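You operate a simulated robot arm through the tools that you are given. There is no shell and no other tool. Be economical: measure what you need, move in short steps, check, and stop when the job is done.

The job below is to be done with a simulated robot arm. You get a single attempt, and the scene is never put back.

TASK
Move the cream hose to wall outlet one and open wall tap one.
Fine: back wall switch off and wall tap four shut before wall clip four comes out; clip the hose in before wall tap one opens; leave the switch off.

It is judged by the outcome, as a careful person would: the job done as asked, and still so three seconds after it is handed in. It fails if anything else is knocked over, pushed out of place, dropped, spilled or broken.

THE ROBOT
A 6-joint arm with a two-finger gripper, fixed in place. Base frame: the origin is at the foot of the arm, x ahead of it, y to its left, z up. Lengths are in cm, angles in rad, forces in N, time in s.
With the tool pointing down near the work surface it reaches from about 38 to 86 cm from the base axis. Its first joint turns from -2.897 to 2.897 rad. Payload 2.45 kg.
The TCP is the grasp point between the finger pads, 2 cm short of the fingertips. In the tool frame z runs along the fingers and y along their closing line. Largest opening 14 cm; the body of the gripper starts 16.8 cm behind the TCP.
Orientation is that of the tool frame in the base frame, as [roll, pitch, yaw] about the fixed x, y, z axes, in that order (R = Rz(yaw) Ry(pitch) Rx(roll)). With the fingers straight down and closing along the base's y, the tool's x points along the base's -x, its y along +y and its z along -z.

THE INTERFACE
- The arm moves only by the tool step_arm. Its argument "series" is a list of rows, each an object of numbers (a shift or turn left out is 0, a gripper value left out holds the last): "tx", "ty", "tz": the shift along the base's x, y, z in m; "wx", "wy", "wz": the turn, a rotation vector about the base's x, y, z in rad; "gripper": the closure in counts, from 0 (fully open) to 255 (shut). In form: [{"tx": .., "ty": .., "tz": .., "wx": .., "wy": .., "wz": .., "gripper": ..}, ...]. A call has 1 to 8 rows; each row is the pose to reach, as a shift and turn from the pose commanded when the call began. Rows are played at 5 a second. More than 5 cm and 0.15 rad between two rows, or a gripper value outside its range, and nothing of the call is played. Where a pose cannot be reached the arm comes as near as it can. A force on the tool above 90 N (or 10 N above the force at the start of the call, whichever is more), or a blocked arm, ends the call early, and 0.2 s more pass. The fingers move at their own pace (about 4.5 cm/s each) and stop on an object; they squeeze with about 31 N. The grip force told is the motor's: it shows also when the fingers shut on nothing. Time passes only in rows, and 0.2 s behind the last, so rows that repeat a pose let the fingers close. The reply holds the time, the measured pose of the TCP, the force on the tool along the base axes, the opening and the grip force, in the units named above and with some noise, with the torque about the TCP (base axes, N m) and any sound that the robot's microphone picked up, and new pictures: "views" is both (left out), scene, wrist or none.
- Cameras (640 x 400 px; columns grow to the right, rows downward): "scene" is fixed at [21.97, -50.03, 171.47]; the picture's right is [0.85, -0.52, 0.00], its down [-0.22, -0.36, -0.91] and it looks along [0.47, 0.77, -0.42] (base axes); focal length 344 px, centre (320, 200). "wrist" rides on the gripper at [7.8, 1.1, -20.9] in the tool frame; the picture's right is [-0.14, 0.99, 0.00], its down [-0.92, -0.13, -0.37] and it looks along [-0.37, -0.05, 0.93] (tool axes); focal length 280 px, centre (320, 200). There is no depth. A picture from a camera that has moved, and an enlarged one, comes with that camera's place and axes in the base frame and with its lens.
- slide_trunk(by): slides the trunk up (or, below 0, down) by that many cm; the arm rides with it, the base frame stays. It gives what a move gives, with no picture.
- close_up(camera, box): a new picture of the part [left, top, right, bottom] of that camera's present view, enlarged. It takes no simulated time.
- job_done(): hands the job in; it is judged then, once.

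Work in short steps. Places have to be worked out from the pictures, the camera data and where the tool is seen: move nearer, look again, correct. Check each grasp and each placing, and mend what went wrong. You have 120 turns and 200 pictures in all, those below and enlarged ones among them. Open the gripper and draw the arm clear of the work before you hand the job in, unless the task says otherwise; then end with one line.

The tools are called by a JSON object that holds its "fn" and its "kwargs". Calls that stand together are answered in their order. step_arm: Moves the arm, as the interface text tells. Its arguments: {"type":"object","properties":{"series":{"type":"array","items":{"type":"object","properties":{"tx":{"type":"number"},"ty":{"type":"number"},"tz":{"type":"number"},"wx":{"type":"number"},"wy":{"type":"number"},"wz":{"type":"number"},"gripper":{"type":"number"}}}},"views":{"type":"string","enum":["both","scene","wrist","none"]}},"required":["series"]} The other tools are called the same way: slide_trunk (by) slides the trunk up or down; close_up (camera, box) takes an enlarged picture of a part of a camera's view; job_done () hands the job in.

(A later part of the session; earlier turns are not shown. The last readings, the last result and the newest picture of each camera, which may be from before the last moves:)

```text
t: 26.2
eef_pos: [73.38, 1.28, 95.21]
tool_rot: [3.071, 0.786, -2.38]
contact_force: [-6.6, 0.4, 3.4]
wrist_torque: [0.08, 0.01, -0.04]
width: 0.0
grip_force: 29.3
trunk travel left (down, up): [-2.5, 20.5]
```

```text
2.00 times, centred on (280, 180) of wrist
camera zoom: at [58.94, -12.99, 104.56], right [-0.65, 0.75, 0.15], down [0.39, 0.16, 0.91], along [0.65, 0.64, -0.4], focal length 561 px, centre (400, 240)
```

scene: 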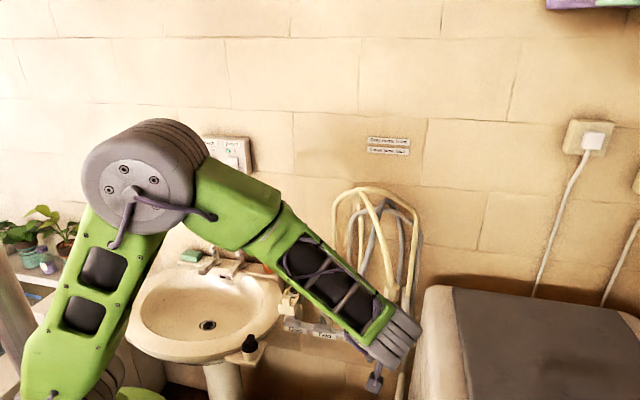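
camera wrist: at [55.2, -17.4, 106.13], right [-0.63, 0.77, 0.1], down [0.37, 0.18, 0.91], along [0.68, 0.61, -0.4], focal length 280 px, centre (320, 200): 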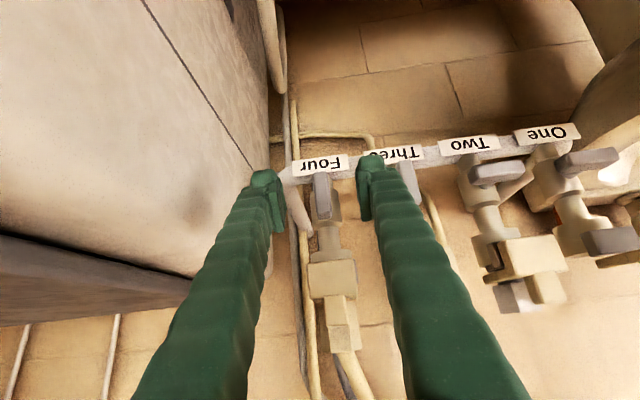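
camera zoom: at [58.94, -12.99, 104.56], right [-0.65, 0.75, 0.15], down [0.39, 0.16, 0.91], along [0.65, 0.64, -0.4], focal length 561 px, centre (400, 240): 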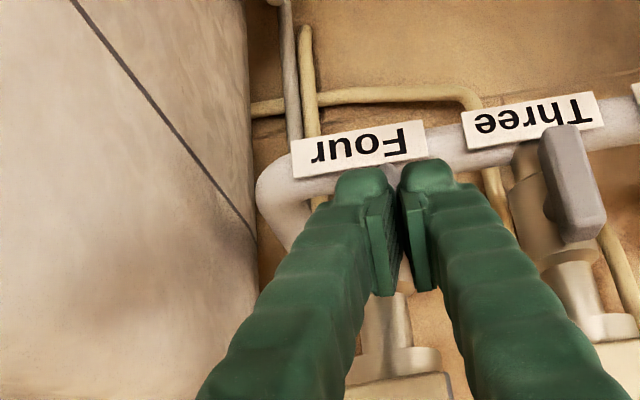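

Moving with low force. Continue 2 cm.

{"fn": "step_arm", "kwargs": {"series": [{"tx": 0.005, "ty": -0.005}, {"tx": 0.01, "ty": -0.01}, {"tx": 0.016, "ty": -0.016}], "views": "none"}}

{"fn": "close_up", "kwargs": {"camera": "wrist", "box": [160, 80, 400, 280]}}

{"fn": "close_up", "kwargs": {"camera": "scene", "box": [320, 260, 440, 380]}}

```text
t: 27.0
eef_pos: [75.1, -0.41, 95.25]
tool_rot: [3.074, 0.786, -2.383]
contact_force: [-3.9, -3.3, 3.4]
wrist_torque: [-0.03, 0.03, -0.09]
width: 0.0
grip_force: 29.7
trunk travel left (down, up): [-2.5, 20.5]
```

```text
2.00 times, centred on (280, 180) of wrist
camera zoom: at [60.54, -14.65, 104.54], right [-0.64, 0.75, 0.14], down [0.39, 0.16, 0.91], along [0.66, 0.64, -0.4], focal length 561 px, centre (400, 240)
```

zoom: 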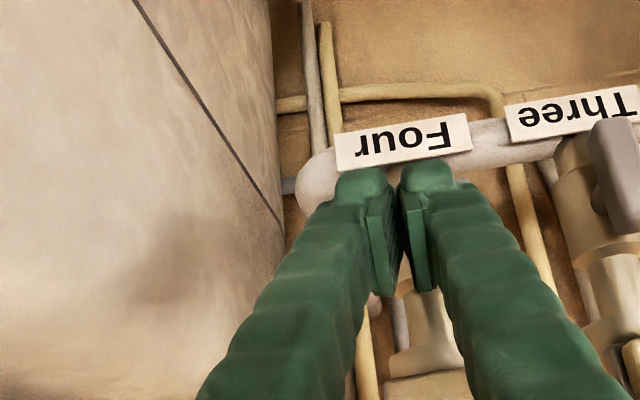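

```text
3.33 times, centred on (380, 320) of scene
camera zoom: at [21.97, -50.03, 171.47], right [0.85, -0.52, 0.0], down [-0.22, -0.36, -0.91], along [0.47, 0.77, -0.42], focal length 1147 px, centre (120, -200)
```

zoom: 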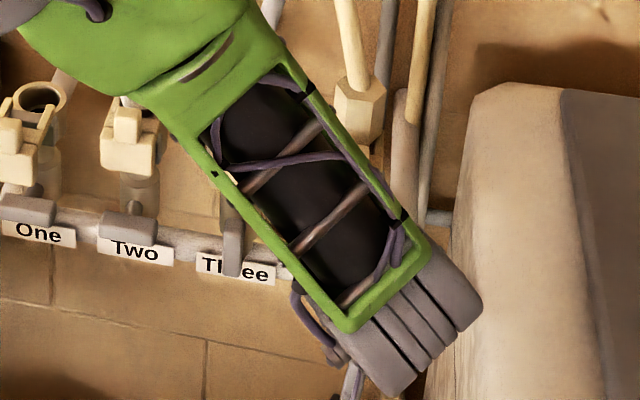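

Lever has swung under the fingers; press down ~1 cm to finish the turn, then back away to look.

{"fn": "step_arm", "kwargs": {"series": [{"tx": 0.004, "ty": -0.004, "tz": -0.003}, {"tx": 0.004, "ty": -0.004, "tz": -0.007}, {"tx": 0.004, "ty": -0.004, "tz": -0.01}], "views": "none"}}

{"fn": "step_arm", "kwargs": {"series": [{"tx": -0.016, "ty": -0.016, "tz": 0.015}, {"tx": -0.032, "ty": -0.032, "tz": 0.04}, {"tx": -0.05, "ty": -0.05, "tz": 0.065}, {"tx": -0.065, "ty": -0.065, "tz": 0.095}, {"tx": -0.08, "ty": -0.07, "tz": 0.125}], "views": "wrist"}}

{"fn": "close_up", "kwargs": {"camera": "wrist", "box": [270, 60, 430, 190]}}

```text
t: 27.8
eef_pos: [75.33, -0.98, 94.92]
tool_rot: [3.08, 0.794, -2.378]
contact_force: [-19.4, -13.4, 45.1]
wrist_torque: [0.14, -0.61, -0.18]
width: 0.02
grip_force: 29.3
trunk travel left (down, up): [-2.5, 20.5]
```

```text
t: 29.0
eef_pos: [67.47, -7.7, 106.87]
tool_rot: [3.071, 0.786, -2.381]
contact_force: [0.5, -0.4, -0.3]
wrist_torque: [-0.01, 0.04, -0.01]
width: 0.02
grip_force: 29.8
trunk travel left (down, up): [-2.5, 20.5]
camera wrist: at [53.0, -21.96, 116.07], right [-0.65, 0.75, 0.15], down [0.39, 0.16, 0.91], along [0.66, 0.64, -0.4], focal length 280 px, centre (320, 200)
```

wrist: 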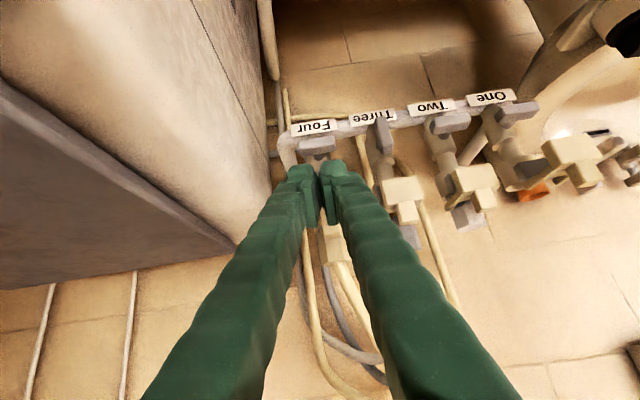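

```text
3.08 times, centred on (350, 125) of wrist
camera zoom: at [53.0, -21.96, 116.07], right [-0.65, 0.75, 0.15], down [0.39, 0.16, 0.91], along [0.66, 0.64, -0.4], focal length 863 px, centre (228, 431)
```

zoom: 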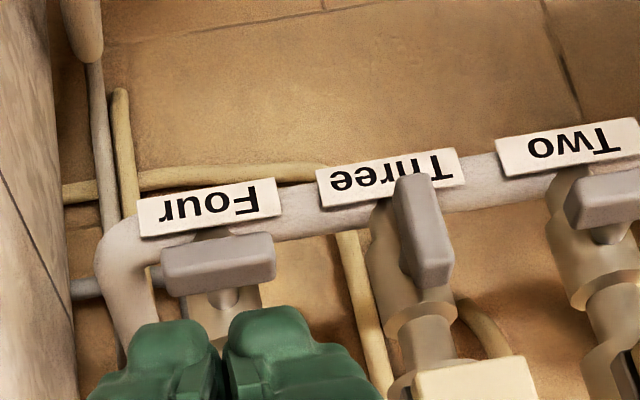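

Tap four is shut (crosswise like two), with tap three untouched. Now raise and open the fingers to view clip four between them.

{"fn": "step_arm", "kwargs": {"series": [{"tz": 0.02, "gripper": 110}, {"tz": 0.05}, {"tx": 0.0, "ty": 0.01, "tz": 0.08}, {"tx": 0.0, "ty": 0.01, "tz": 0.08}], "views": "none"}}

{"fn": "close_up", "kwargs": {"camera": "wrist", "box": [220, 80, 420, 230]}}

{"fn": "close_up", "kwargs": {"camera": "scene", "box": [270, 250, 430, 370]}}

```text
t: 30.0
eef_pos: [67.39, -6.64, 114.76]
tool_rot: [3.071, 0.786, -2.383]
contact_force: [-0.2, 0.0, -0.1]
wrist_torque: [-0.03, -0.01, -0.03]
width: 7.97
grip_force: 0.1
trunk travel left (down, up): [-2.5, 20.5]
```

```text
2.67 times, centred on (320, 155) of wrist
camera zoom: at [53.03, -20.92, 124.12], right [-0.64, 0.75, 0.15], down [0.39, 0.16, 0.9], along [0.66, 0.64, -0.4], focal length 748 px, centre (320, 320)
```

zoom: 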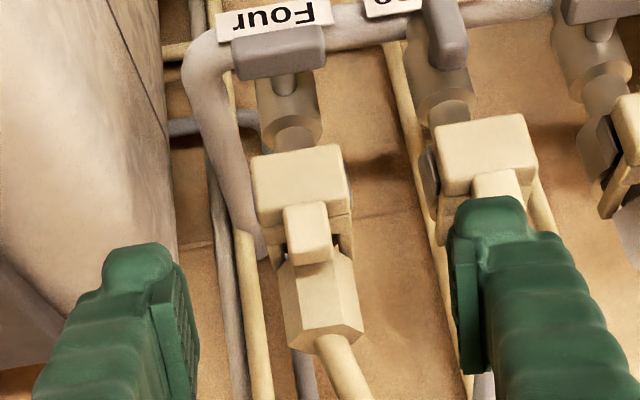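

```text
3.33 times, centred on (350, 310) of scene
camera zoom: at [21.97, -50.03, 171.47], right [0.85, -0.52, 0.0], down [-0.22, -0.36, -0.91], along [0.47, 0.77, -0.42], focal length 1147 px, centre (220, -167)
```

zoom: 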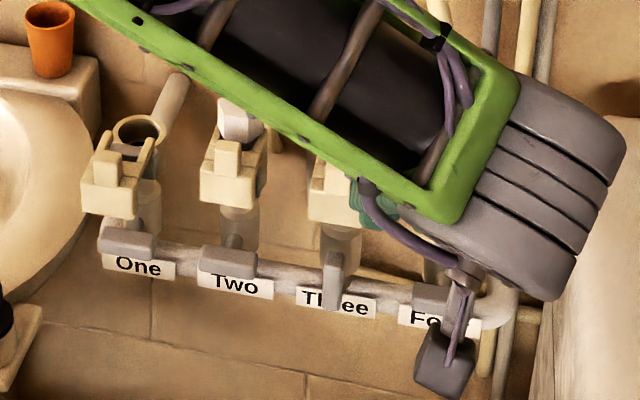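

Clip four's tab: width ≈2.2, z 103.6–106.9, face n≈55, u≈52.8. I go to a standoff above/in front of it with fingers 5 cm open and correct the slight roll.

{"fn": "step_arm", "kwargs": {"series": [{"tx": 0.02, "ty": 0.017, "tz": -0.016, "wx": -0.017, "wy": -0.017, "gripper": 164}, {"tx": 0.04, "ty": 0.034, "tz": -0.032, "wx": -0.035, "wy": -0.035}, {"tx": 0.053, "ty": 0.046, "tz": -0.048, "wx": -0.035, "wy": -0.035}], "views": "none"}}

{"fn": "close_up", "kwargs": {"camera": "wrist", "box": [220, 100, 420, 250]}}

```text
t: 30.8
eef_pos: [72.88, -2.12, 109.8]
tool_rot: [-3.14, 0.785, -2.332]
contact_force: [0.2, 1.1, -0.4]
wrist_torque: [0.04, 0.01, 0.0]
width: 5.02
grip_force: 0.0
trunk travel left (down, up): [-2.5, 20.5]
```

```text
2.67 times, centred on (320, 175) of wrist
camera zoom: at [58.01, -16.07, 119.16], right [-0.65, 0.75, 0.1], down [0.36, 0.19, 0.91], along [0.67, 0.63, -0.4], focal length 748 px, centre (320, 267)
```

zoom: 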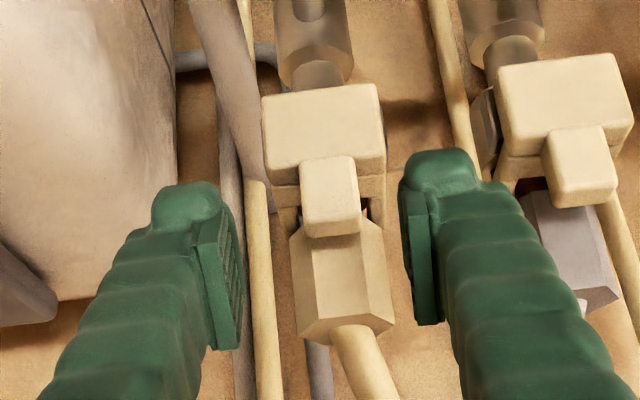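

Tab between the fingers (u≈52.5, z≈105.3). Advance onto it, not yet closing.

{"fn": "step_arm", "kwargs": {"series": [{"tx": 0.011, "ty": 0.015, "tz": -0.017}, {"tx": 0.0215, "ty": 0.029, "tz": -0.033}], "views": "none"}}

{"fn": "close_up", "kwargs": {"camera": "wrist", "box": [220, 100, 420, 250]}}

```text
t: 31.4
eef_pos: [74.94, 0.96, 106.68]
tool_rot: [3.141, 0.785, -2.333]
contact_force: [0.4, 0.1, -1.0]
wrist_torque: [-0.01, 0.0, 0.01]
width: 4.97
grip_force: 0.1
trunk travel left (down, up): [-2.5, 20.5]
```

```text
2.67 times, centred on (320, 175) of wrist
camera zoom: at [60.21, -13.08, 115.91], right [-0.65, 0.75, 0.1], down [0.36, 0.19, 0.91], along [0.67, 0.63, -0.4], focal length 748 px, centre (320, 267)
```

zoom: 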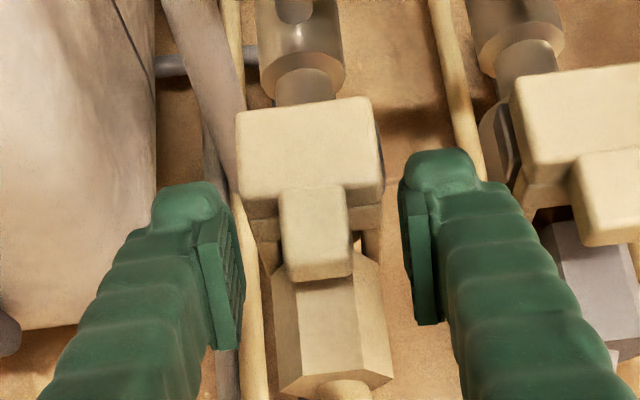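

Tab is right at tip depth; go 0.8 cm deeper and 0.5 cm higher so the tips clear the clip block, then close.

{"fn": "step_arm", "kwargs": {"series": [{"tz": 0.005}, {"tx": 0.0055, "ty": 0.0055, "tz": 0.005}, {"tx": 0.0055, "ty": 0.0055, "tz": 0.005, "gripper": 255}, {"tx": 0.0055, "ty": 0.0055, "tz": 0.005}, {"tx": 0.0055, "ty": 0.0055, "tz": 0.005}], "views": "none"}}

{"fn": "close_up", "kwargs": {"camera": "wrist", "box": [220, 100, 420, 250]}}

```text
t: 32.6
eef_pos: [75.5, 1.2, 107.14]
tool_rot: [-3.139, 0.786, -2.335]
contact_force: [5.5, -5.6, 0.3]
wrist_torque: [-0.05, 0.07, -0.15]
width: 2.12
grip_force: 31.7
trunk travel left (down, up): [-2.5, 20.5]
```

```text
2.67 times, centred on (320, 175) of wrist
camera zoom: at [60.72, -12.66, 116.41], right [-0.65, 0.76, 0.1], down [0.36, 0.19, 0.91], along [0.67, 0.63, -0.4], focal length 748 px, centre (320, 267)
```

zoom: 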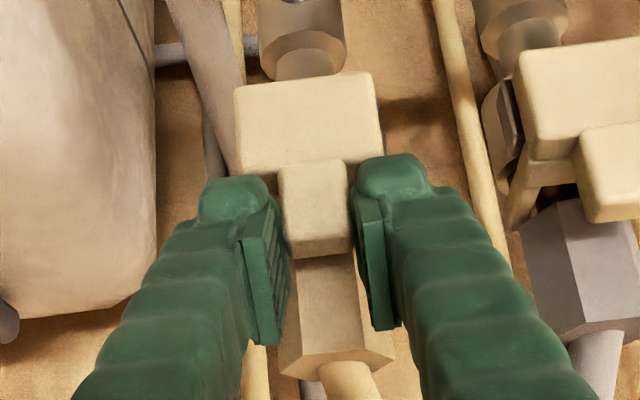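

Tab gripped at 2.1 cm. Pull straight away from the wall in small steps.

{"fn": "step_arm", "kwargs": {"series": [{"tx": -0.006, "ty": -0.006}, {"tx": -0.012, "ty": -0.012}, {"tx": -0.018, "ty": -0.018}], "views": "none"}}

{"fn": "close_up", "kwargs": {"camera": "wrist", "box": [220, 80, 420, 230]}}

```text
t: 33.4
eef_pos: [73.62, -0.52, 107.01]
tool_rot: [-3.141, 0.785, -2.335]
contact_force: [4.6, -6.9, -2.4]
wrist_torque: [0.17, -0.01, -0.27]
width: 2.08
grip_force: 44.8
trunk travel left (down, up): [-2.5, 20.5]
```

```text
2.67 times, centred on (320, 155) of wrist
camera zoom: at [58.96, -14.48, 116.42], right [-0.65, 0.75, 0.1], down [0.36, 0.19, 0.91], along [0.67, 0.63, -0.4], focal length 748 px, centre (320, 320)
```

zoom: 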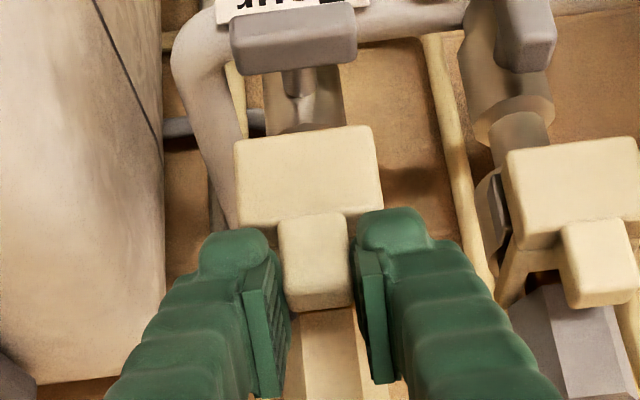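

The clip slides with the gripper. Continue until it reaches its stop.

{"fn": "step_arm", "kwargs": {"series": [{"tx": -0.005, "ty": -0.005}, {"tx": -0.009, "ty": -0.009}, {"tx": -0.013, "ty": -0.013}], "views": "none"}}

{"fn": "close_up", "kwargs": {"camera": "wrist", "box": [220, 80, 420, 230]}}

```text
t: 34.2
eef_pos: [72.68, -1.52, 107.32]
tool_rot: [-3.14, 0.786, -2.332]
contact_force: [29.4, 16.4, -1.8]
wrist_torque: [0.19, -0.28, -0.08]
width: 2.13
grip_force: 44.5
trunk travel left (down, up): [-2.5, 20.5]
```

```text
2.67 times, centred on (320, 155) of wrist
camera zoom: at [57.9, -15.57, 116.44], right [-0.65, 0.75, 0.1], down [0.36, 0.19, 0.91], along [0.67, 0.63, -0.4], focal length 748 px, centre (320, 320)
```

zoom: 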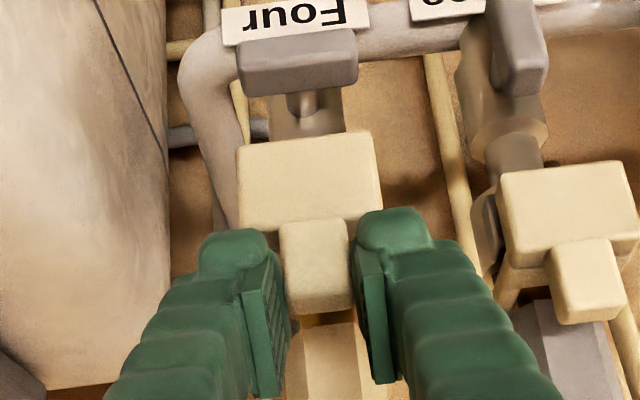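

Clip four is out by ~3.9 cm (same as clip one) and at its stop. Release the tab and back away up along the tool axis.

{"fn": "step_arm", "kwargs": {"series": [{"tx": 0.003, "ty": 0.003, "gripper": 150}, {"tx": 0.003, "ty": 0.003}, {"tx": -0.014, "ty": -0.014, "tz": 0.03}, {"tx": -0.035, "ty": -0.035, "tz": 0.06}, {"tx": -0.05, "ty": -0.05, "tz": 0.1}], "views": "both"}}

{"fn": "close_up", "kwargs": {"camera": "wrist", "box": [220, 80, 420, 230]}}

```text
t: 35.4
eef_pos: [67.48, -6.83, 117.18]
tool_rot: [3.141, 0.788, -2.333]
contact_force: [-0.5, -0.5, 0.0]
wrist_torque: [0.03, -0.01, 0.03]
width: 5.77
grip_force: 0.1
trunk travel left (down, up): [-2.5, 20.5]
camera wrist: at [52.76, -20.82, 126.43], right [-0.65, 0.75, 0.1], down [0.36, 0.19, 0.91], along [0.67, 0.63, -0.4], focal length 280 px, centre (320, 200)
```

scene: 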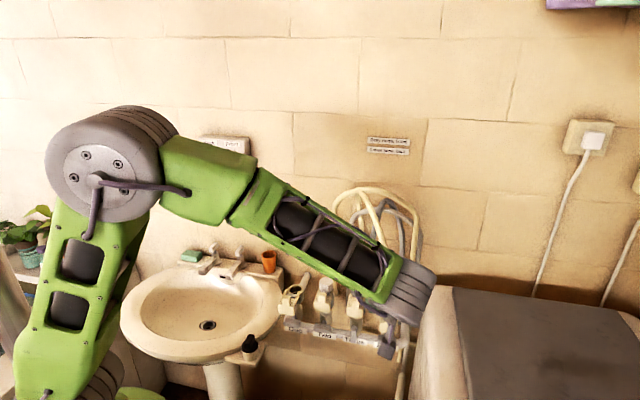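
wrist: 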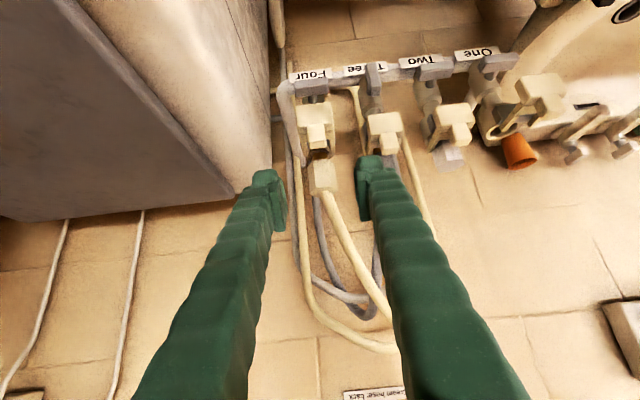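

```text
2.67 times, centred on (320, 155) of wrist
camera zoom: at [52.76, -20.82, 126.43], right [-0.65, 0.75, 0.1], down [0.36, 0.19, 0.91], along [0.67, 0.63, -0.4], focal length 748 px, centre (320, 320)
```

zoom: 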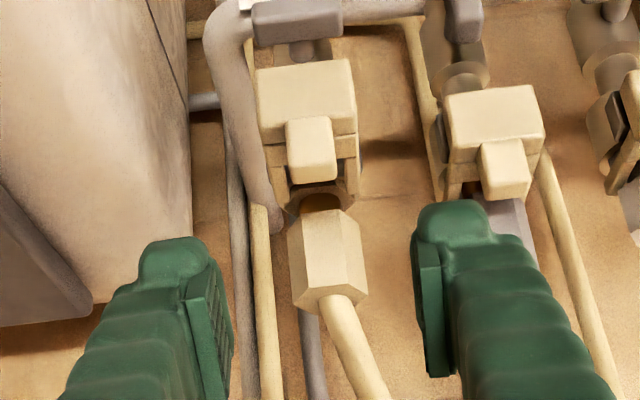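

Hex coupling: axis ≈(n 59.4, u 52.3), z 105.6–110.9, flats facing the wall, so I rotate the tool heading by 30° (to grip flats, keeping clear of the pipe on the right) and steepen to 60°, moving to a standoff.

{"fn": "step_arm", "kwargs": {"series": [{"tx": 0.015, "ty": 0.016, "tz": -0.004, "wx": -0.027, "wy": 0.046, "wz": -0.108, "gripper": 158}, {"tx": 0.03, "ty": 0.033, "tz": -0.01, "wx": -0.054, "wy": 0.091, "wz": -0.217}, {"tx": 0.045, "ty": 0.05, "tz": -0.016, "wx": -0.081, "wy": 0.137, "wz": -0.325}, {"tx": 0.06, "ty": 0.066, "tz": -0.024, "wx": -0.108, "wy": 0.182, "wz": -0.434}, {"tx": 0.074, "ty": 0.082, "tz": -0.032, "wx": -0.135, "wy": 0.228, "wz": -0.542}], "views": "wrist"}}

{"fn": "close_up", "kwargs": {"camera": "wrist", "box": [220, 90, 420, 240]}}

```text
t: 36.6
eef_pos: [75.0, 1.55, 113.96]
tool_rot: [-3.14, 0.523, -2.875]
contact_force: [-0.1, -0.1, 0.0]
wrist_torque: [0.01, 0.0, 0.02]
width: 5.33
grip_force: 0.1
trunk travel left (down, up): [-2.5, 20.5]
camera wrist: at [58.05, -1.96, 128.13], right [-0.14, 0.99, 0.07], down [0.62, 0.04, 0.78], along [0.77, 0.15, -0.62], focal length 280 px, centre (320, 200)
```

wrist: 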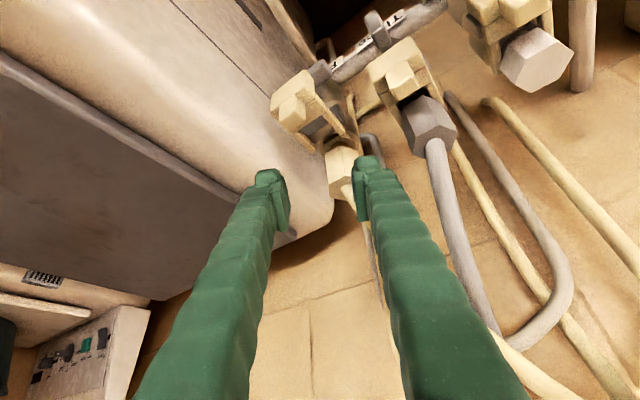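

```text
2.67 times, centred on (320, 165) of wrist
camera zoom: at [58.05, -1.96, 128.13], right [-0.14, 0.99, 0.07], down [0.62, 0.04, 0.78], along [0.77, 0.15, -0.62], focal length 748 px, centre (320, 293)
```

zoom: 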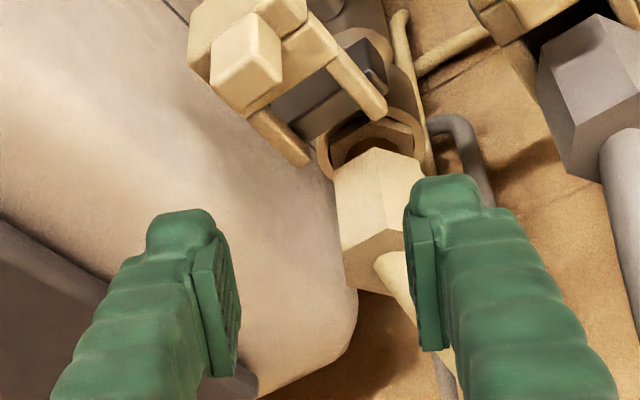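

Hex lies right of the finger centre by ~2.3 cm. I shift sideways first and then advance partway.

{"fn": "step_arm", "kwargs": {"series": [{"tx": -0.006, "ty": 0.022}, {"tx": 0.007, "ty": 0.0255, "tz": -0.018}, {"tx": 0.018, "ty": 0.0285, "tz": -0.03}], "views": "none"}}

{"fn": "close_up", "kwargs": {"camera": "wrist", "box": [220, 90, 420, 240]}}

```text
t: 37.4
eef_pos: [76.63, 4.19, 111.15]
tool_rot: [-3.141, 0.524, -2.877]
contact_force: [-0.1, -0.6, 0.2]
wrist_torque: [0.01, 0.02, 0.01]
width: 5.31
grip_force: 0.0
trunk travel left (down, up): [-2.5, 20.5]
```

```text
2.67 times, centred on (320, 165) of wrist
camera zoom: at [59.8, 0.77, 125.35], right [-0.14, 0.99, 0.07], down [0.62, 0.04, 0.78], along [0.77, 0.15, -0.62], focal length 748 px, centre (320, 293)
```

zoom: 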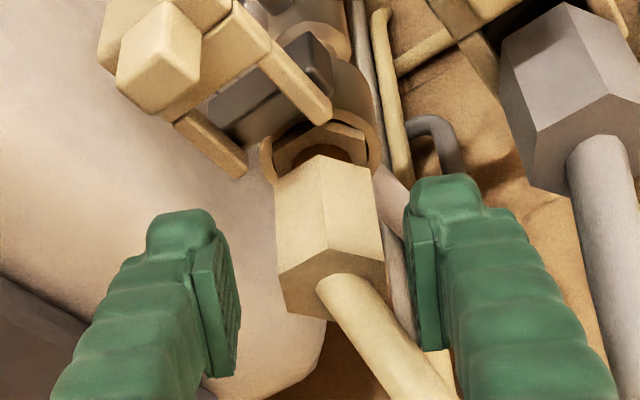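

Centred, with flats toward the fingers. Advance the last 3 cm.

{"fn": "step_arm", "kwargs": {"series": [{"tx": 0.01, "ty": 0.003, "tz": -0.013}, {"tx": 0.0205, "ty": 0.006, "tz": -0.0265}], "views": "none"}}

{"fn": "close_up", "kwargs": {"camera": "wrist", "box": [220, 90, 420, 240]}}

```text
t: 38.0
eef_pos: [78.55, 4.87, 108.32]
tool_rot: [-3.141, 0.524, -2.878]
contact_force: [0.2, 0.2, -0.4]
wrist_torque: [0.03, -0.01, 0.02]
width: 5.31
grip_force: 0.0
trunk travel left (down, up): [-2.5, 20.5]
```

```text
2.67 times, centred on (320, 165) of wrist
camera zoom: at [61.72, 1.41, 122.55], right [-0.14, 0.99, 0.07], down [0.62, 0.04, 0.78], along [0.77, 0.15, -0.62], focal length 748 px, centre (320, 293)
```

zoom: 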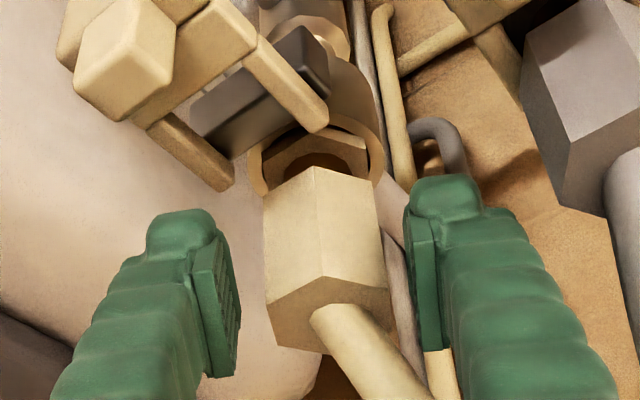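

Hex is between the pads. Close.

{"fn": "step_arm", "kwargs": {"series": [{"gripper": 255}, {}, {}, {}], "views": "none"}}

{"fn": "close_up", "kwargs": {"camera": "wrist", "box": [220, 90, 420, 240]}}

```text
t: 39.0
eef_pos: [78.57, 4.93, 108.38]
tool_rot: [-3.141, 0.525, -2.878]
contact_force: [1.2, 0.6, 0.8]
wrist_torque: [0.04, -0.06, 0.04]
width: 3.64
grip_force: 31.2
trunk travel left (down, up): [-2.5, 20.5]
```

```text
2.67 times, centred on (320, 165) of wrist
camera zoom: at [61.67, 1.4, 122.6], right [-0.14, 0.99, 0.07], down [0.62, 0.04, 0.78], along [0.77, 0.15, -0.62], focal length 748 px, centre (320, 293)
```

zoom: 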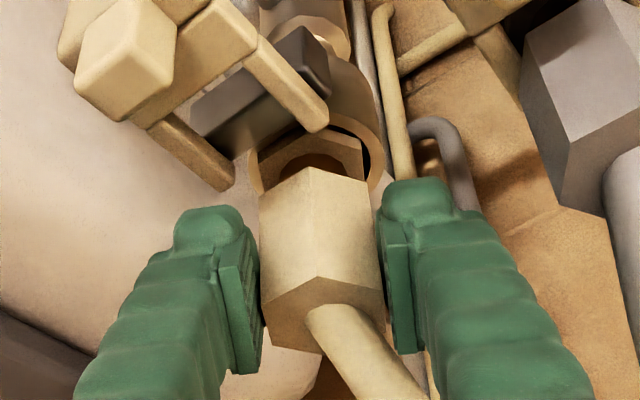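

Gripped at 3.64 cm. Lift straight up slowly.

{"fn": "step_arm", "kwargs": {"series": [{"tz": 0.01}, {"tz": 0.02}, {"tz": 0.03}, {"tz": 0.04}], "views": "none"}}

{"fn": "close_up", "kwargs": {"camera": "wrist", "box": [220, 70, 420, 240]}}

```text
t: 40.0
eef_pos: [78.51, 4.86, 112.46]
tool_rot: [3.14, 0.522, -2.879]
contact_force: [0.8, 0.5, -2.7]
wrist_torque: [0.01, 0.03, -0.02]
width: 3.65
grip_force: 30.5
trunk travel left (down, up): [-2.5, 20.5]
```

```text
2.35 times, centred on (320, 155) of wrist
camera zoom: at [61.64, 1.33, 126.61], right [-0.14, 0.99, 0.07], down [0.62, 0.04, 0.78], along [0.77, 0.15, -0.62], focal length 660 px, centre (320, 306)
```

zoom: 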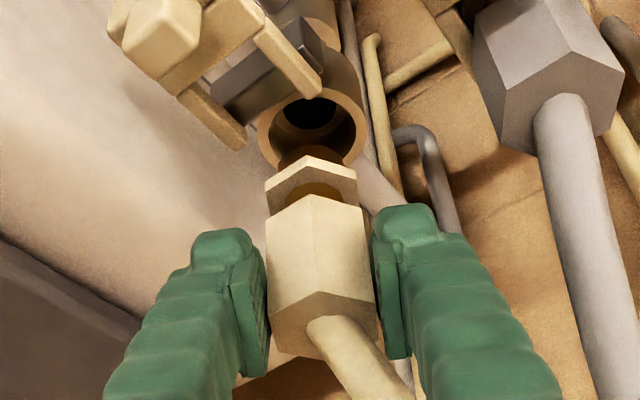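

The coupling slid out freely; mouth four is at ≈[79.2,4.9,102.6]. Lift more, then draw it forward from the wall to pass in front of hose three.

{"fn": "step_arm", "kwargs": {"series": [{"tz": 0.025}, {"tz": 0.05}, {"tx": -0.01, "ty": -0.01, "tz": 0.07}, {"tx": -0.035, "ty": -0.035, "tz": 0.075}, {"tx": -0.06, "ty": -0.06, "tz": 0.075}, {"tx": -0.08, "ty": -0.08, "tz": 0.075}]}}

```text
t: 41.4
eef_pos: [70.58, -3.08, 120.06]
tool_rot: [-3.14, 0.526, -2.875]
contact_force: [-0.5, -0.3, -1.2]
wrist_torque: [-0.01, 0.02, 0.02]
width: 3.62
grip_force: 31.0
trunk travel left (down, up): [-2.5, 20.5]
camera wrist: at [53.62, -6.57, 134.23], right [-0.14, 0.99, 0.07], down [0.62, 0.04, 0.78], along [0.77, 0.15, -0.62], focal length 280 px, centre (320, 200)
```

scene: 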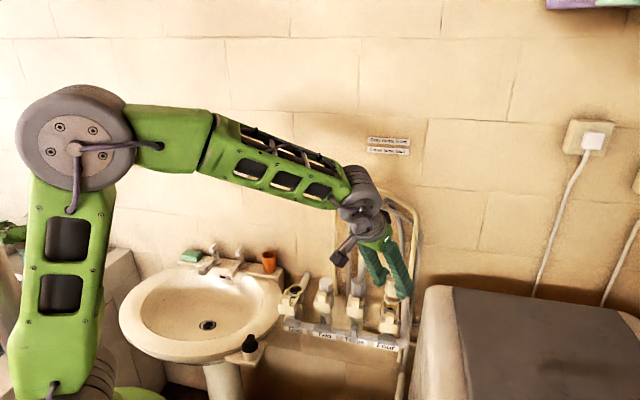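
wrist: 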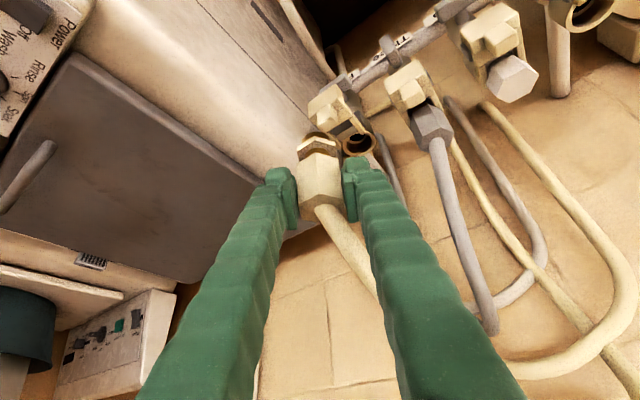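

Now translate sideways toward outlet one, in front of the others.

{"fn": "step_arm", "kwargs": {"series": [{"tx": -0.026, "ty": 0.029}, {"tx": -0.052, "ty": 0.059}, {"tx": -0.078, "ty": 0.09}, {"tx": -0.105, "ty": 0.121}, {"tx": -0.131, "ty": 0.152}, {"tx": -0.157, "ty": 0.183}, {"tx": -0.183, "ty": 0.213}]}}

```text
t: 43.0
eef_pos: [52.13, 18.22, 119.85]
tool_rot: [3.14, 0.522, -2.879]
contact_force: [0.0, -1.2, -1.4]
wrist_torque: [-0.03, -0.02, 0.0]
width: 3.65
grip_force: 30.5
trunk travel left (down, up): [-2.5, 20.5]
camera wrist: at [35.2, 14.76, 134.09], right [-0.14, 0.99, 0.07], down [0.62, 0.04, 0.78], along [0.77, 0.15, -0.62], focal length 280 px, centre (320, 200)
```

scene: 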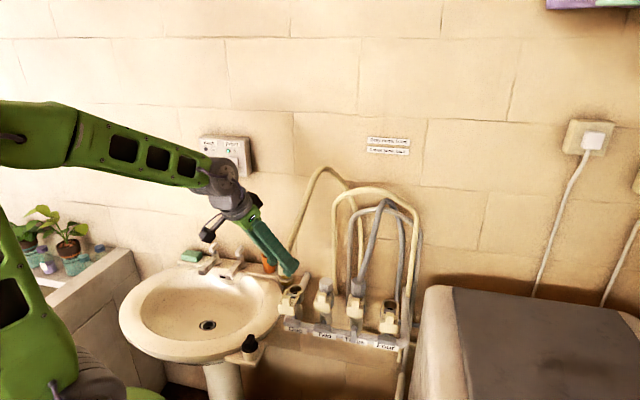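
wrist: 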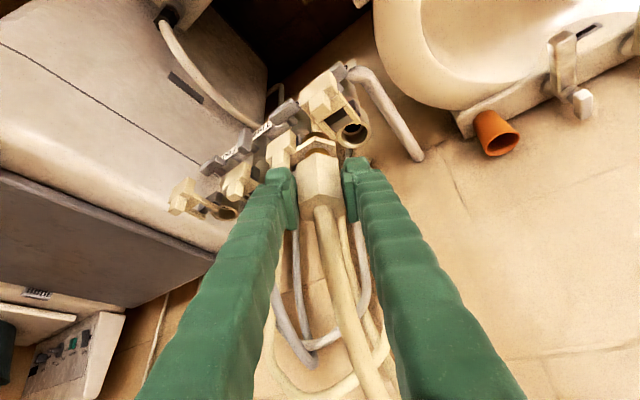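

Zoom on mouth one to measure it.

{"fn": "close_up", "kwargs": {"camera": "wrist", "box": [260, 60, 420, 180]}}

{"fn": "close_up", "kwargs": {"camera": "scene", "box": [260, 250, 340, 310]}}

```text
3.33 times, centred on (340, 120) of wrist
camera zoom: at [35.2, 14.76, 134.09], right [-0.14, 0.99, 0.07], down [0.62, 0.04, 0.78], along [0.77, 0.15, -0.62], focal length 935 px, centre (253, 467)
```

zoom: 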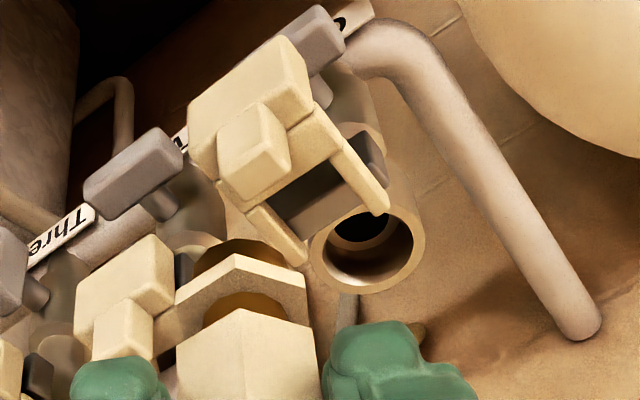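

```text
6.67 times, centred on (300, 280) of scene
camera zoom: at [21.97, -50.03, 171.47], right [0.85, -0.52, 0.0], down [-0.22, -0.36, -0.91], along [0.47, 0.77, -0.42], focal length 2295 px, centre (453, -333)
```

zoom: 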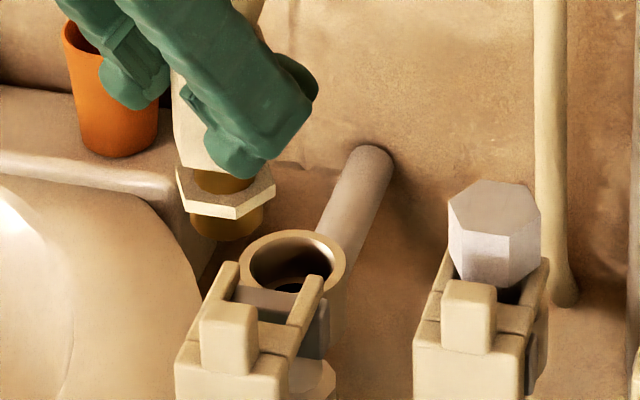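

Mouth one ≈[59.1,25.1,102.4], consistent with four's spacing. Move over it at this height (TCP target [58.5,25.1]).

{"fn": "step_arm", "kwargs": {"series": [{"tx": 0.022, "ty": 0.023}, {"tx": 0.044, "ty": 0.047}, {"tx": 0.0637, "ty": 0.0688}, {"tx": 0.0637, "ty": 0.0688, "tz": -0.03}], "views": "none"}}

{"fn": "close_up", "kwargs": {"camera": "wrist", "box": [220, 70, 420, 240]}}

{"fn": "close_up", "kwargs": {"camera": "scene", "box": [260, 240, 340, 310]}}

```text
t: 44.0
eef_pos: [58.77, 25.21, 116.91]
tool_rot: [-3.141, 0.524, -2.878]
contact_force: [0.4, -0.5, -0.7]
wrist_torque: [-0.02, 0.03, 0.01]
width: 3.62
grip_force: 30.7
trunk travel left (down, up): [-2.5, 20.5]
```

```text
2.35 times, centred on (320, 155) of wrist
camera zoom: at [41.87, 21.74, 131.14], right [-0.14, 0.99, 0.07], down [0.62, 0.04, 0.78], along [0.77, 0.15, -0.62], focal length 660 px, centre (320, 306)
```

zoom: 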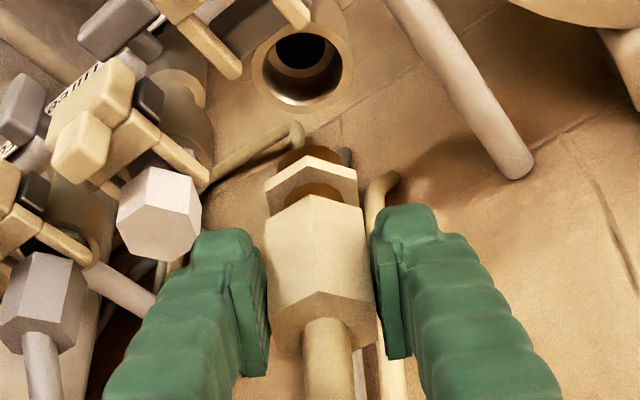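

```text
5.71 times, centred on (300, 275) of scene
camera zoom: at [21.97, -50.03, 171.47], right [0.85, -0.52, 0.0], down [-0.22, -0.36, -0.91], along [0.47, 0.77, -0.42], focal length 1967 px, centre (434, -229)
```

zoom: 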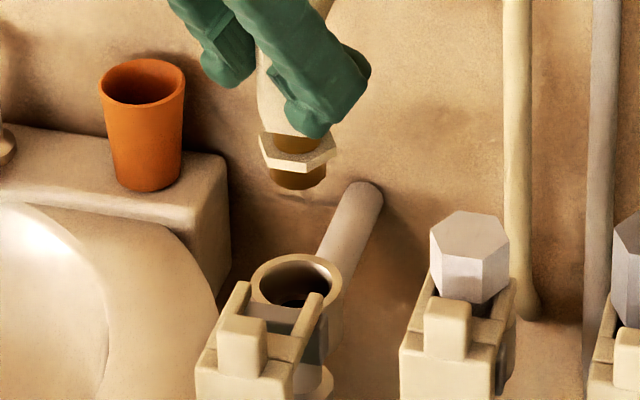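

Aligned within ~0.35 cm; correct and descend to just above the rim.

{"fn": "step_arm", "kwargs": {"series": [{"tx": -0.0035, "tz": -0.015}, {"tx": -0.0035, "tz": -0.03}, {"tx": -0.0035, "tz": -0.044}], "views": "none"}}

{"fn": "close_up", "kwargs": {"camera": "wrist", "box": [220, 70, 420, 240]}}

{"fn": "close_up", "kwargs": {"camera": "scene", "box": [260, 240, 340, 310]}}

```text
t: 44.8
eef_pos: [58.26, 24.94, 112.36]
tool_rot: [3.141, 0.525, -2.879]
contact_force: [0.1, 0.3, -0.9]
wrist_torque: [0.0, -0.02, -0.02]
width: 3.63
grip_force: 31.2
trunk travel left (down, up): [-2.5, 20.5]
```

```text
2.35 times, centred on (320, 155) of wrist
camera zoom: at [41.39, 21.58, 126.7], right [-0.14, 0.99, 0.07], down [0.62, 0.04, 0.78], along [0.77, 0.15, -0.62], focal length 660 px, centre (320, 306)
```

zoom: 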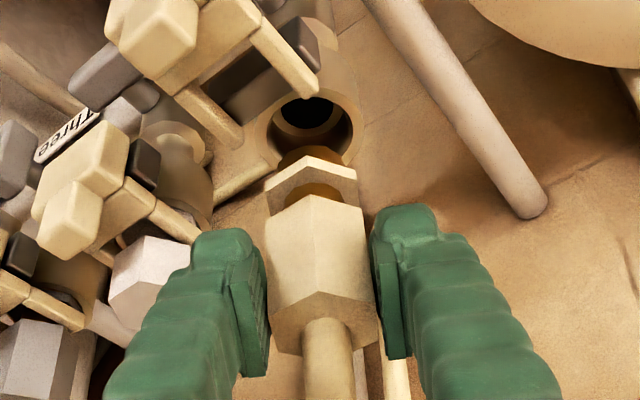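

```text
5.71 times, centred on (300, 275) of scene
camera zoom: at [21.97, -50.03, 171.47], right [0.85, -0.52, 0.0], down [-0.22, -0.36, -0.91], along [0.47, 0.77, -0.42], focal length 1967 px, centre (434, -229)
```

zoom: 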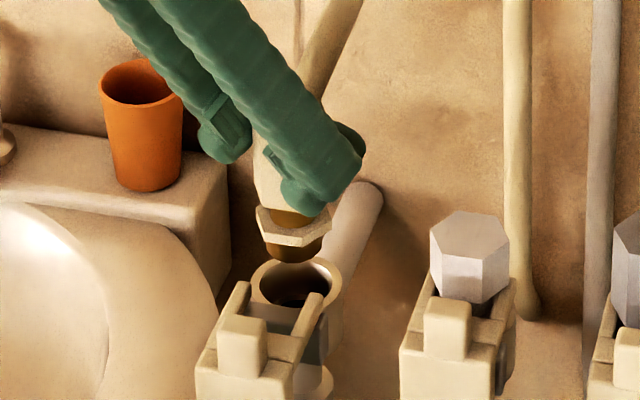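

View nearly identical to that above four after lifting. Descend the last 4 cm slowly, watching force.

{"fn": "step_arm", "kwargs": {"series": [{"tx": 0.001, "ty": 0.0005, "tz": -0.01}, {"tx": 0.001, "ty": 0.0005, "tz": -0.02}, {"tx": 0.001, "ty": 0.0005, "tz": -0.03}], "views": "none"}}

{"fn": "close_up", "kwargs": {"camera": "scene", "box": [260, 240, 340, 310]}}

{"fn": "close_up", "kwargs": {"camera": "wrist", "box": [220, 70, 420, 240]}}

```text
t: 45.6
eef_pos: [58.32, 25.16, 109.51]
tool_rot: [3.141, 0.524, -2.878]
contact_force: [-0.5, -1.0, -0.7]
wrist_torque: [0.0, 0.0, -0.01]
width: 3.61
grip_force: 30.8
trunk travel left (down, up): [-2.5, 20.5]
```

```text
5.71 times, centred on (300, 275) of scene
camera zoom: at [21.97, -50.03, 171.47], right [0.85, -0.52, 0.0], down [-0.22, -0.36, -0.91], along [0.47, 0.77, -0.42], focal length 1967 px, centre (434, -229)
```

zoom: 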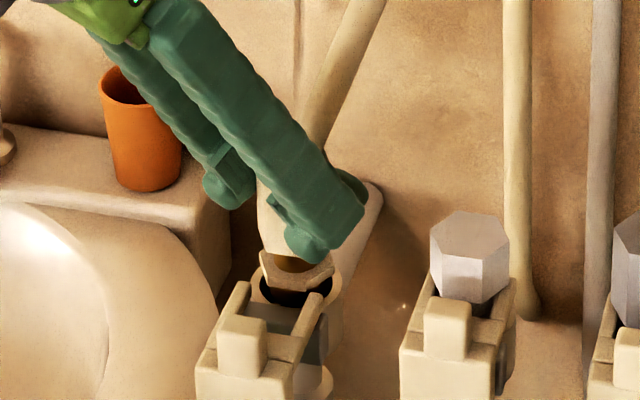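

```text
2.35 times, centred on (320, 155) of wrist
camera zoom: at [41.54, 21.67, 123.68], right [-0.14, 0.99, 0.07], down [0.62, 0.04, 0.78], along [0.77, 0.15, -0.62], focal length 660 px, centre (320, 306)
```

zoom: 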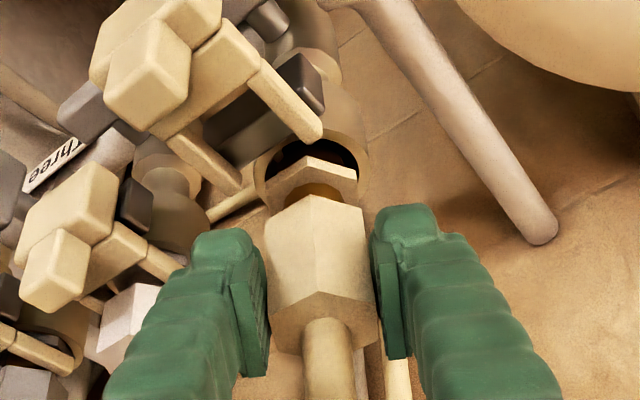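

Entering with no resistance. Down another 1.1 cm to the seated height (108.4), a touch beyond if free.

{"fn": "step_arm", "kwargs": {"series": [{"tz": -0.006}, {"tz": -0.011}, {"tz": -0.014}], "views": "none"}}

{"fn": "close_up", "kwargs": {"camera": "scene", "box": [260, 240, 340, 310]}}

{"fn": "close_up", "kwargs": {"camera": "wrist", "box": [220, 90, 420, 240]}}

```text
t: 46.4
eef_pos: [58.53, 25.19, 108.26]
tool_rot: [3.14, 0.531, -2.879]
contact_force: [-1.1, -2.6, 20.4]
wrist_torque: [-0.07, 0.19, 0.0]
width: 3.64
grip_force: 31.1
trunk travel left (down, up): [-2.5, 20.5]
```

```text
5.71 times, centred on (300, 275) of scene
camera zoom: at [21.97, -50.03, 171.47], right [0.85, -0.52, 0.0], down [-0.22, -0.36, -0.91], along [0.47, 0.77, -0.42], focal length 1967 px, centre (434, -229)
```

zoom: 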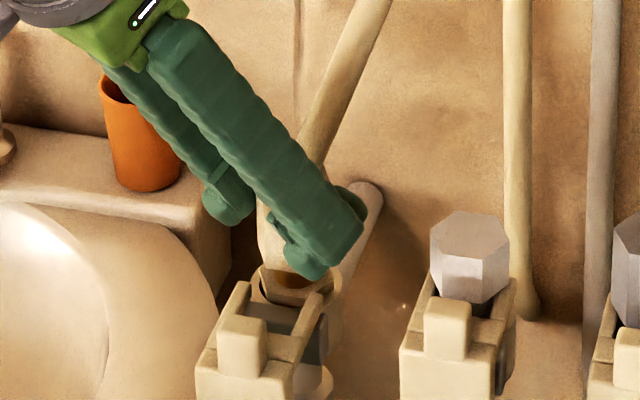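

```text
2.67 times, centred on (320, 165) of wrist
camera zoom: at [41.44, 21.71, 122.47], right [-0.14, 0.99, 0.07], down [0.62, 0.03, 0.78], along [0.77, 0.16, -0.62], focal length 748 px, centre (320, 293)
```

zoom: 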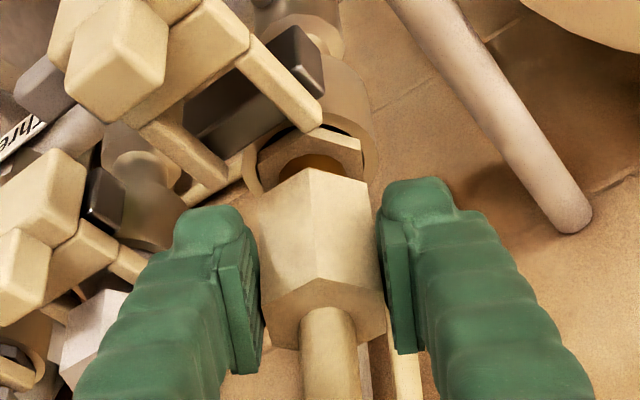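

Seated (20 N reaction, same height and look as at four). Release the coupling and retreat along the tool axis.

{"fn": "step_arm", "kwargs": {"series": [{"tz": 0.002}, {"tz": 0.002, "gripper": 158}, {"tz": 0.002}, {"tz": 0.002}], "views": "none"}}

{"fn": "close_up", "kwargs": {"camera": "wrist", "box": [220, 90, 420, 240]}}

```text
t: 47.4
eef_pos: [58.23, 25.26, 108.2]
tool_rot: [3.141, 0.523, -2.879]
contact_force: [-0.1, 0.7, -0.7]
wrist_torque: [0.01, 0.02, 0.0]
width: 5.31
grip_force: 0.0
trunk travel left (down, up): [-2.5, 20.5]
```

```text
2.67 times, centred on (320, 165) of wrist
camera zoom: at [41.47, 21.71, 122.46], right [-0.14, 0.99, 0.07], down [0.62, 0.04, 0.78], along [0.77, 0.15, -0.62], focal length 748 px, centre (320, 293)
```

zoom: 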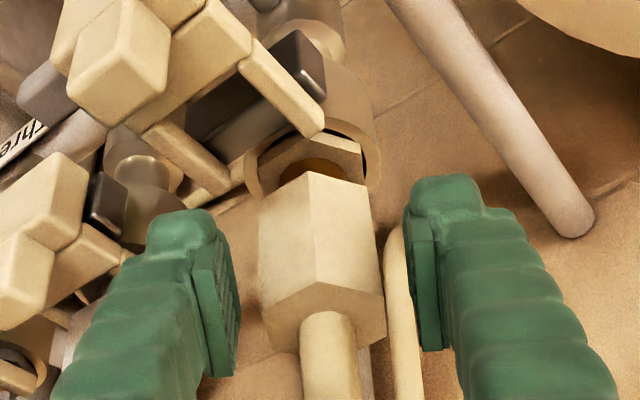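

Coupling stays in place. Retreat up the tool axis, then reorient (heading square to wall, 25° off vertical) in front of clip one with fingers closed.

{"fn": "step_arm", "kwargs": {"series": [{"tx": -0.017, "ty": -0.005, "tz": 0.03}, {"tx": -0.036, "ty": -0.01, "tz": 0.064}, {"tx": -0.052, "ty": -0.034, "tz": 0.075, "wx": -0.011, "wy": 0.019, "wz": 0.13}, {"tx": -0.068, "ty": -0.058, "tz": 0.08, "wx": -0.022, "wy": 0.038, "wz": 0.261, "gripper": 255}, {"tx": -0.083, "ty": -0.082, "tz": 0.085, "wx": -0.033, "wy": 0.057, "wz": 0.392}, {"tx": -0.097, "ty": -0.105, "tz": 0.085, "wx": -0.044, "wy": 0.076, "wz": 0.523}, {"tx": -0.097, "ty": -0.105, "tz": 0.085, "wx": -0.044, "wy": 0.076, "wz": 0.523}]}}

{"fn": "close_up", "kwargs": {"camera": "wrist", "box": [200, 60, 440, 240]}}

```text
t: 49.0
eef_pos: [48.82, 14.66, 116.95]
tool_rot: [3.14, 0.437, -2.355]
contact_force: [-0.4, 1.1, 0.8]
wrist_torque: [-0.04, 0.01, -0.05]
width: 0.0
grip_force: 26.7
trunk travel left (down, up): [-2.5, 20.5]
camera wrist: at [36.88, 4.04, 132.56], right [-0.61, 0.79, 0.06], down [0.57, 0.39, 0.72], along [0.55, 0.48, -0.69], focal length 280 px, centre (320, 200)
```

scene: 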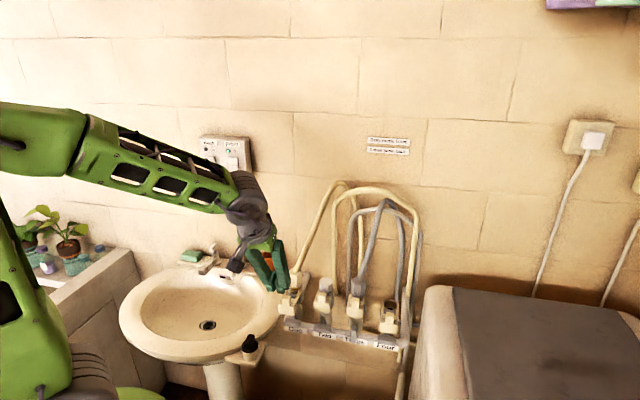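
wrist: 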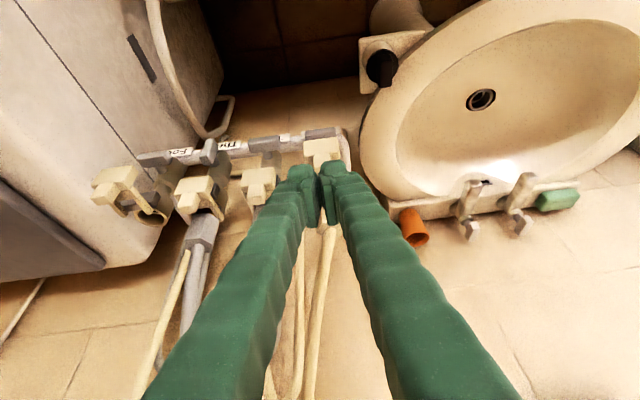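

```text
2.22 times, centred on (320, 150) of wrist
camera zoom: at [36.88, 4.04, 132.56], right [-0.61, 0.79, 0.06], down [0.57, 0.39, 0.72], along [0.55, 0.48, -0.69], focal length 623 px, centre (320, 311)
```

zoom: 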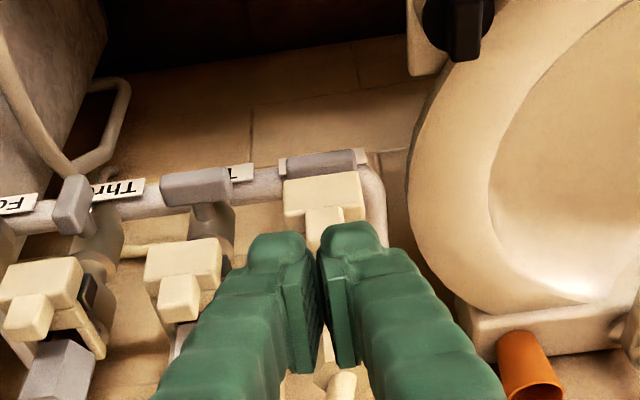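

Descend in front of clip one's tab, then approach.

{"fn": "step_arm", "kwargs": {"series": [{"tz": -0.04}, {"tz": -0.08}, {"tz": -0.112}, {"tx": 0.01, "ty": 0.01, "tz": -0.112}], "views": "none"}}

{"fn": "close_up", "kwargs": {"camera": "wrist", "box": [200, 60, 440, 240]}}

{"fn": "close_up", "kwargs": {"camera": "scene", "box": [250, 240, 350, 320]}}

```text
t: 50.0
eef_pos: [49.89, 15.63, 105.69]
tool_rot: [-3.139, 0.437, -2.354]
contact_force: [-0.5, 0.3, 0.1]
wrist_torque: [0.04, 0.02, 0.0]
width: 0.0
grip_force: 29.8
trunk travel left (down, up): [-2.5, 20.5]
```

```text
2.22 times, centred on (320, 150) of wrist
camera zoom: at [37.85, 5.11, 121.33], right [-0.61, 0.79, 0.06], down [0.57, 0.39, 0.72], along [0.55, 0.48, -0.69], focal length 623 px, centre (320, 311)
```

zoom: 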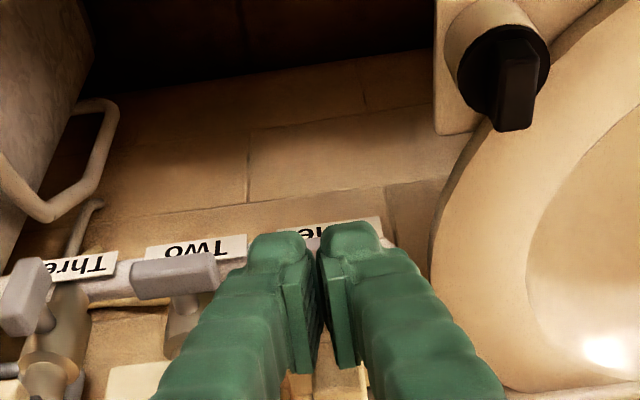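

```text
5.00 times, centred on (300, 280) of scene
camera zoom: at [21.97, -50.03, 171.47], right [0.85, -0.52, 0.0], down [-0.22, -0.36, -0.91], along [0.47, 0.77, -0.42], focal length 1721 px, centre (420, -200)
```

zoom: 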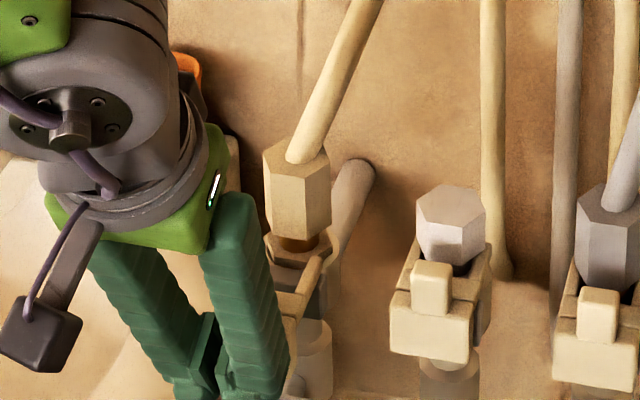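

Fingers are in front of clip one. Push toward the wall in small steps.

{"fn": "step_arm", "kwargs": {"series": [{"tx": 0.008, "ty": 0.008}, {"tx": 0.014, "ty": 0.014}, {"tx": 0.02, "ty": 0.02}, {"tx": 0.026, "ty": 0.026}], "views": "none"}}

{"fn": "close_up", "kwargs": {"camera": "scene", "box": [250, 240, 350, 320]}}

```text
t: 51.0
eef_pos: [52.27, 18.24, 105.49]
tool_rot: [-3.138, 0.438, -2.354]
contact_force: [0.9, 0.1, -0.3]
wrist_torque: [0.0, 0.0, 0.01]
width: 0.0
grip_force: 29.6
trunk travel left (down, up): [-2.5, 20.5]
```

```text
5.00 times, centred on (300, 280) of scene
camera zoom: at [21.97, -50.03, 171.47], right [0.85, -0.52, 0.0], down [-0.22, -0.36, -0.91], along [0.47, 0.77, -0.42], focal length 1721 px, centre (420, -200)
```

zoom: 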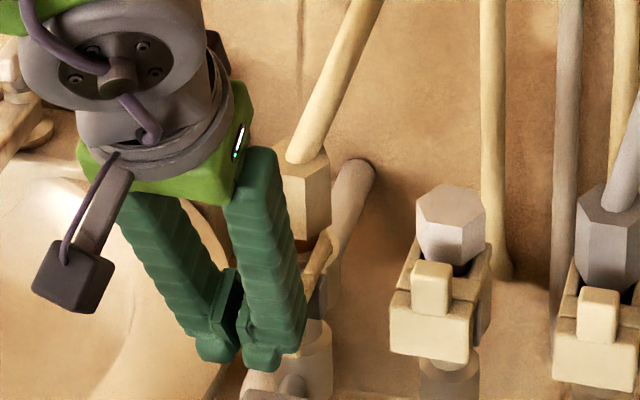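

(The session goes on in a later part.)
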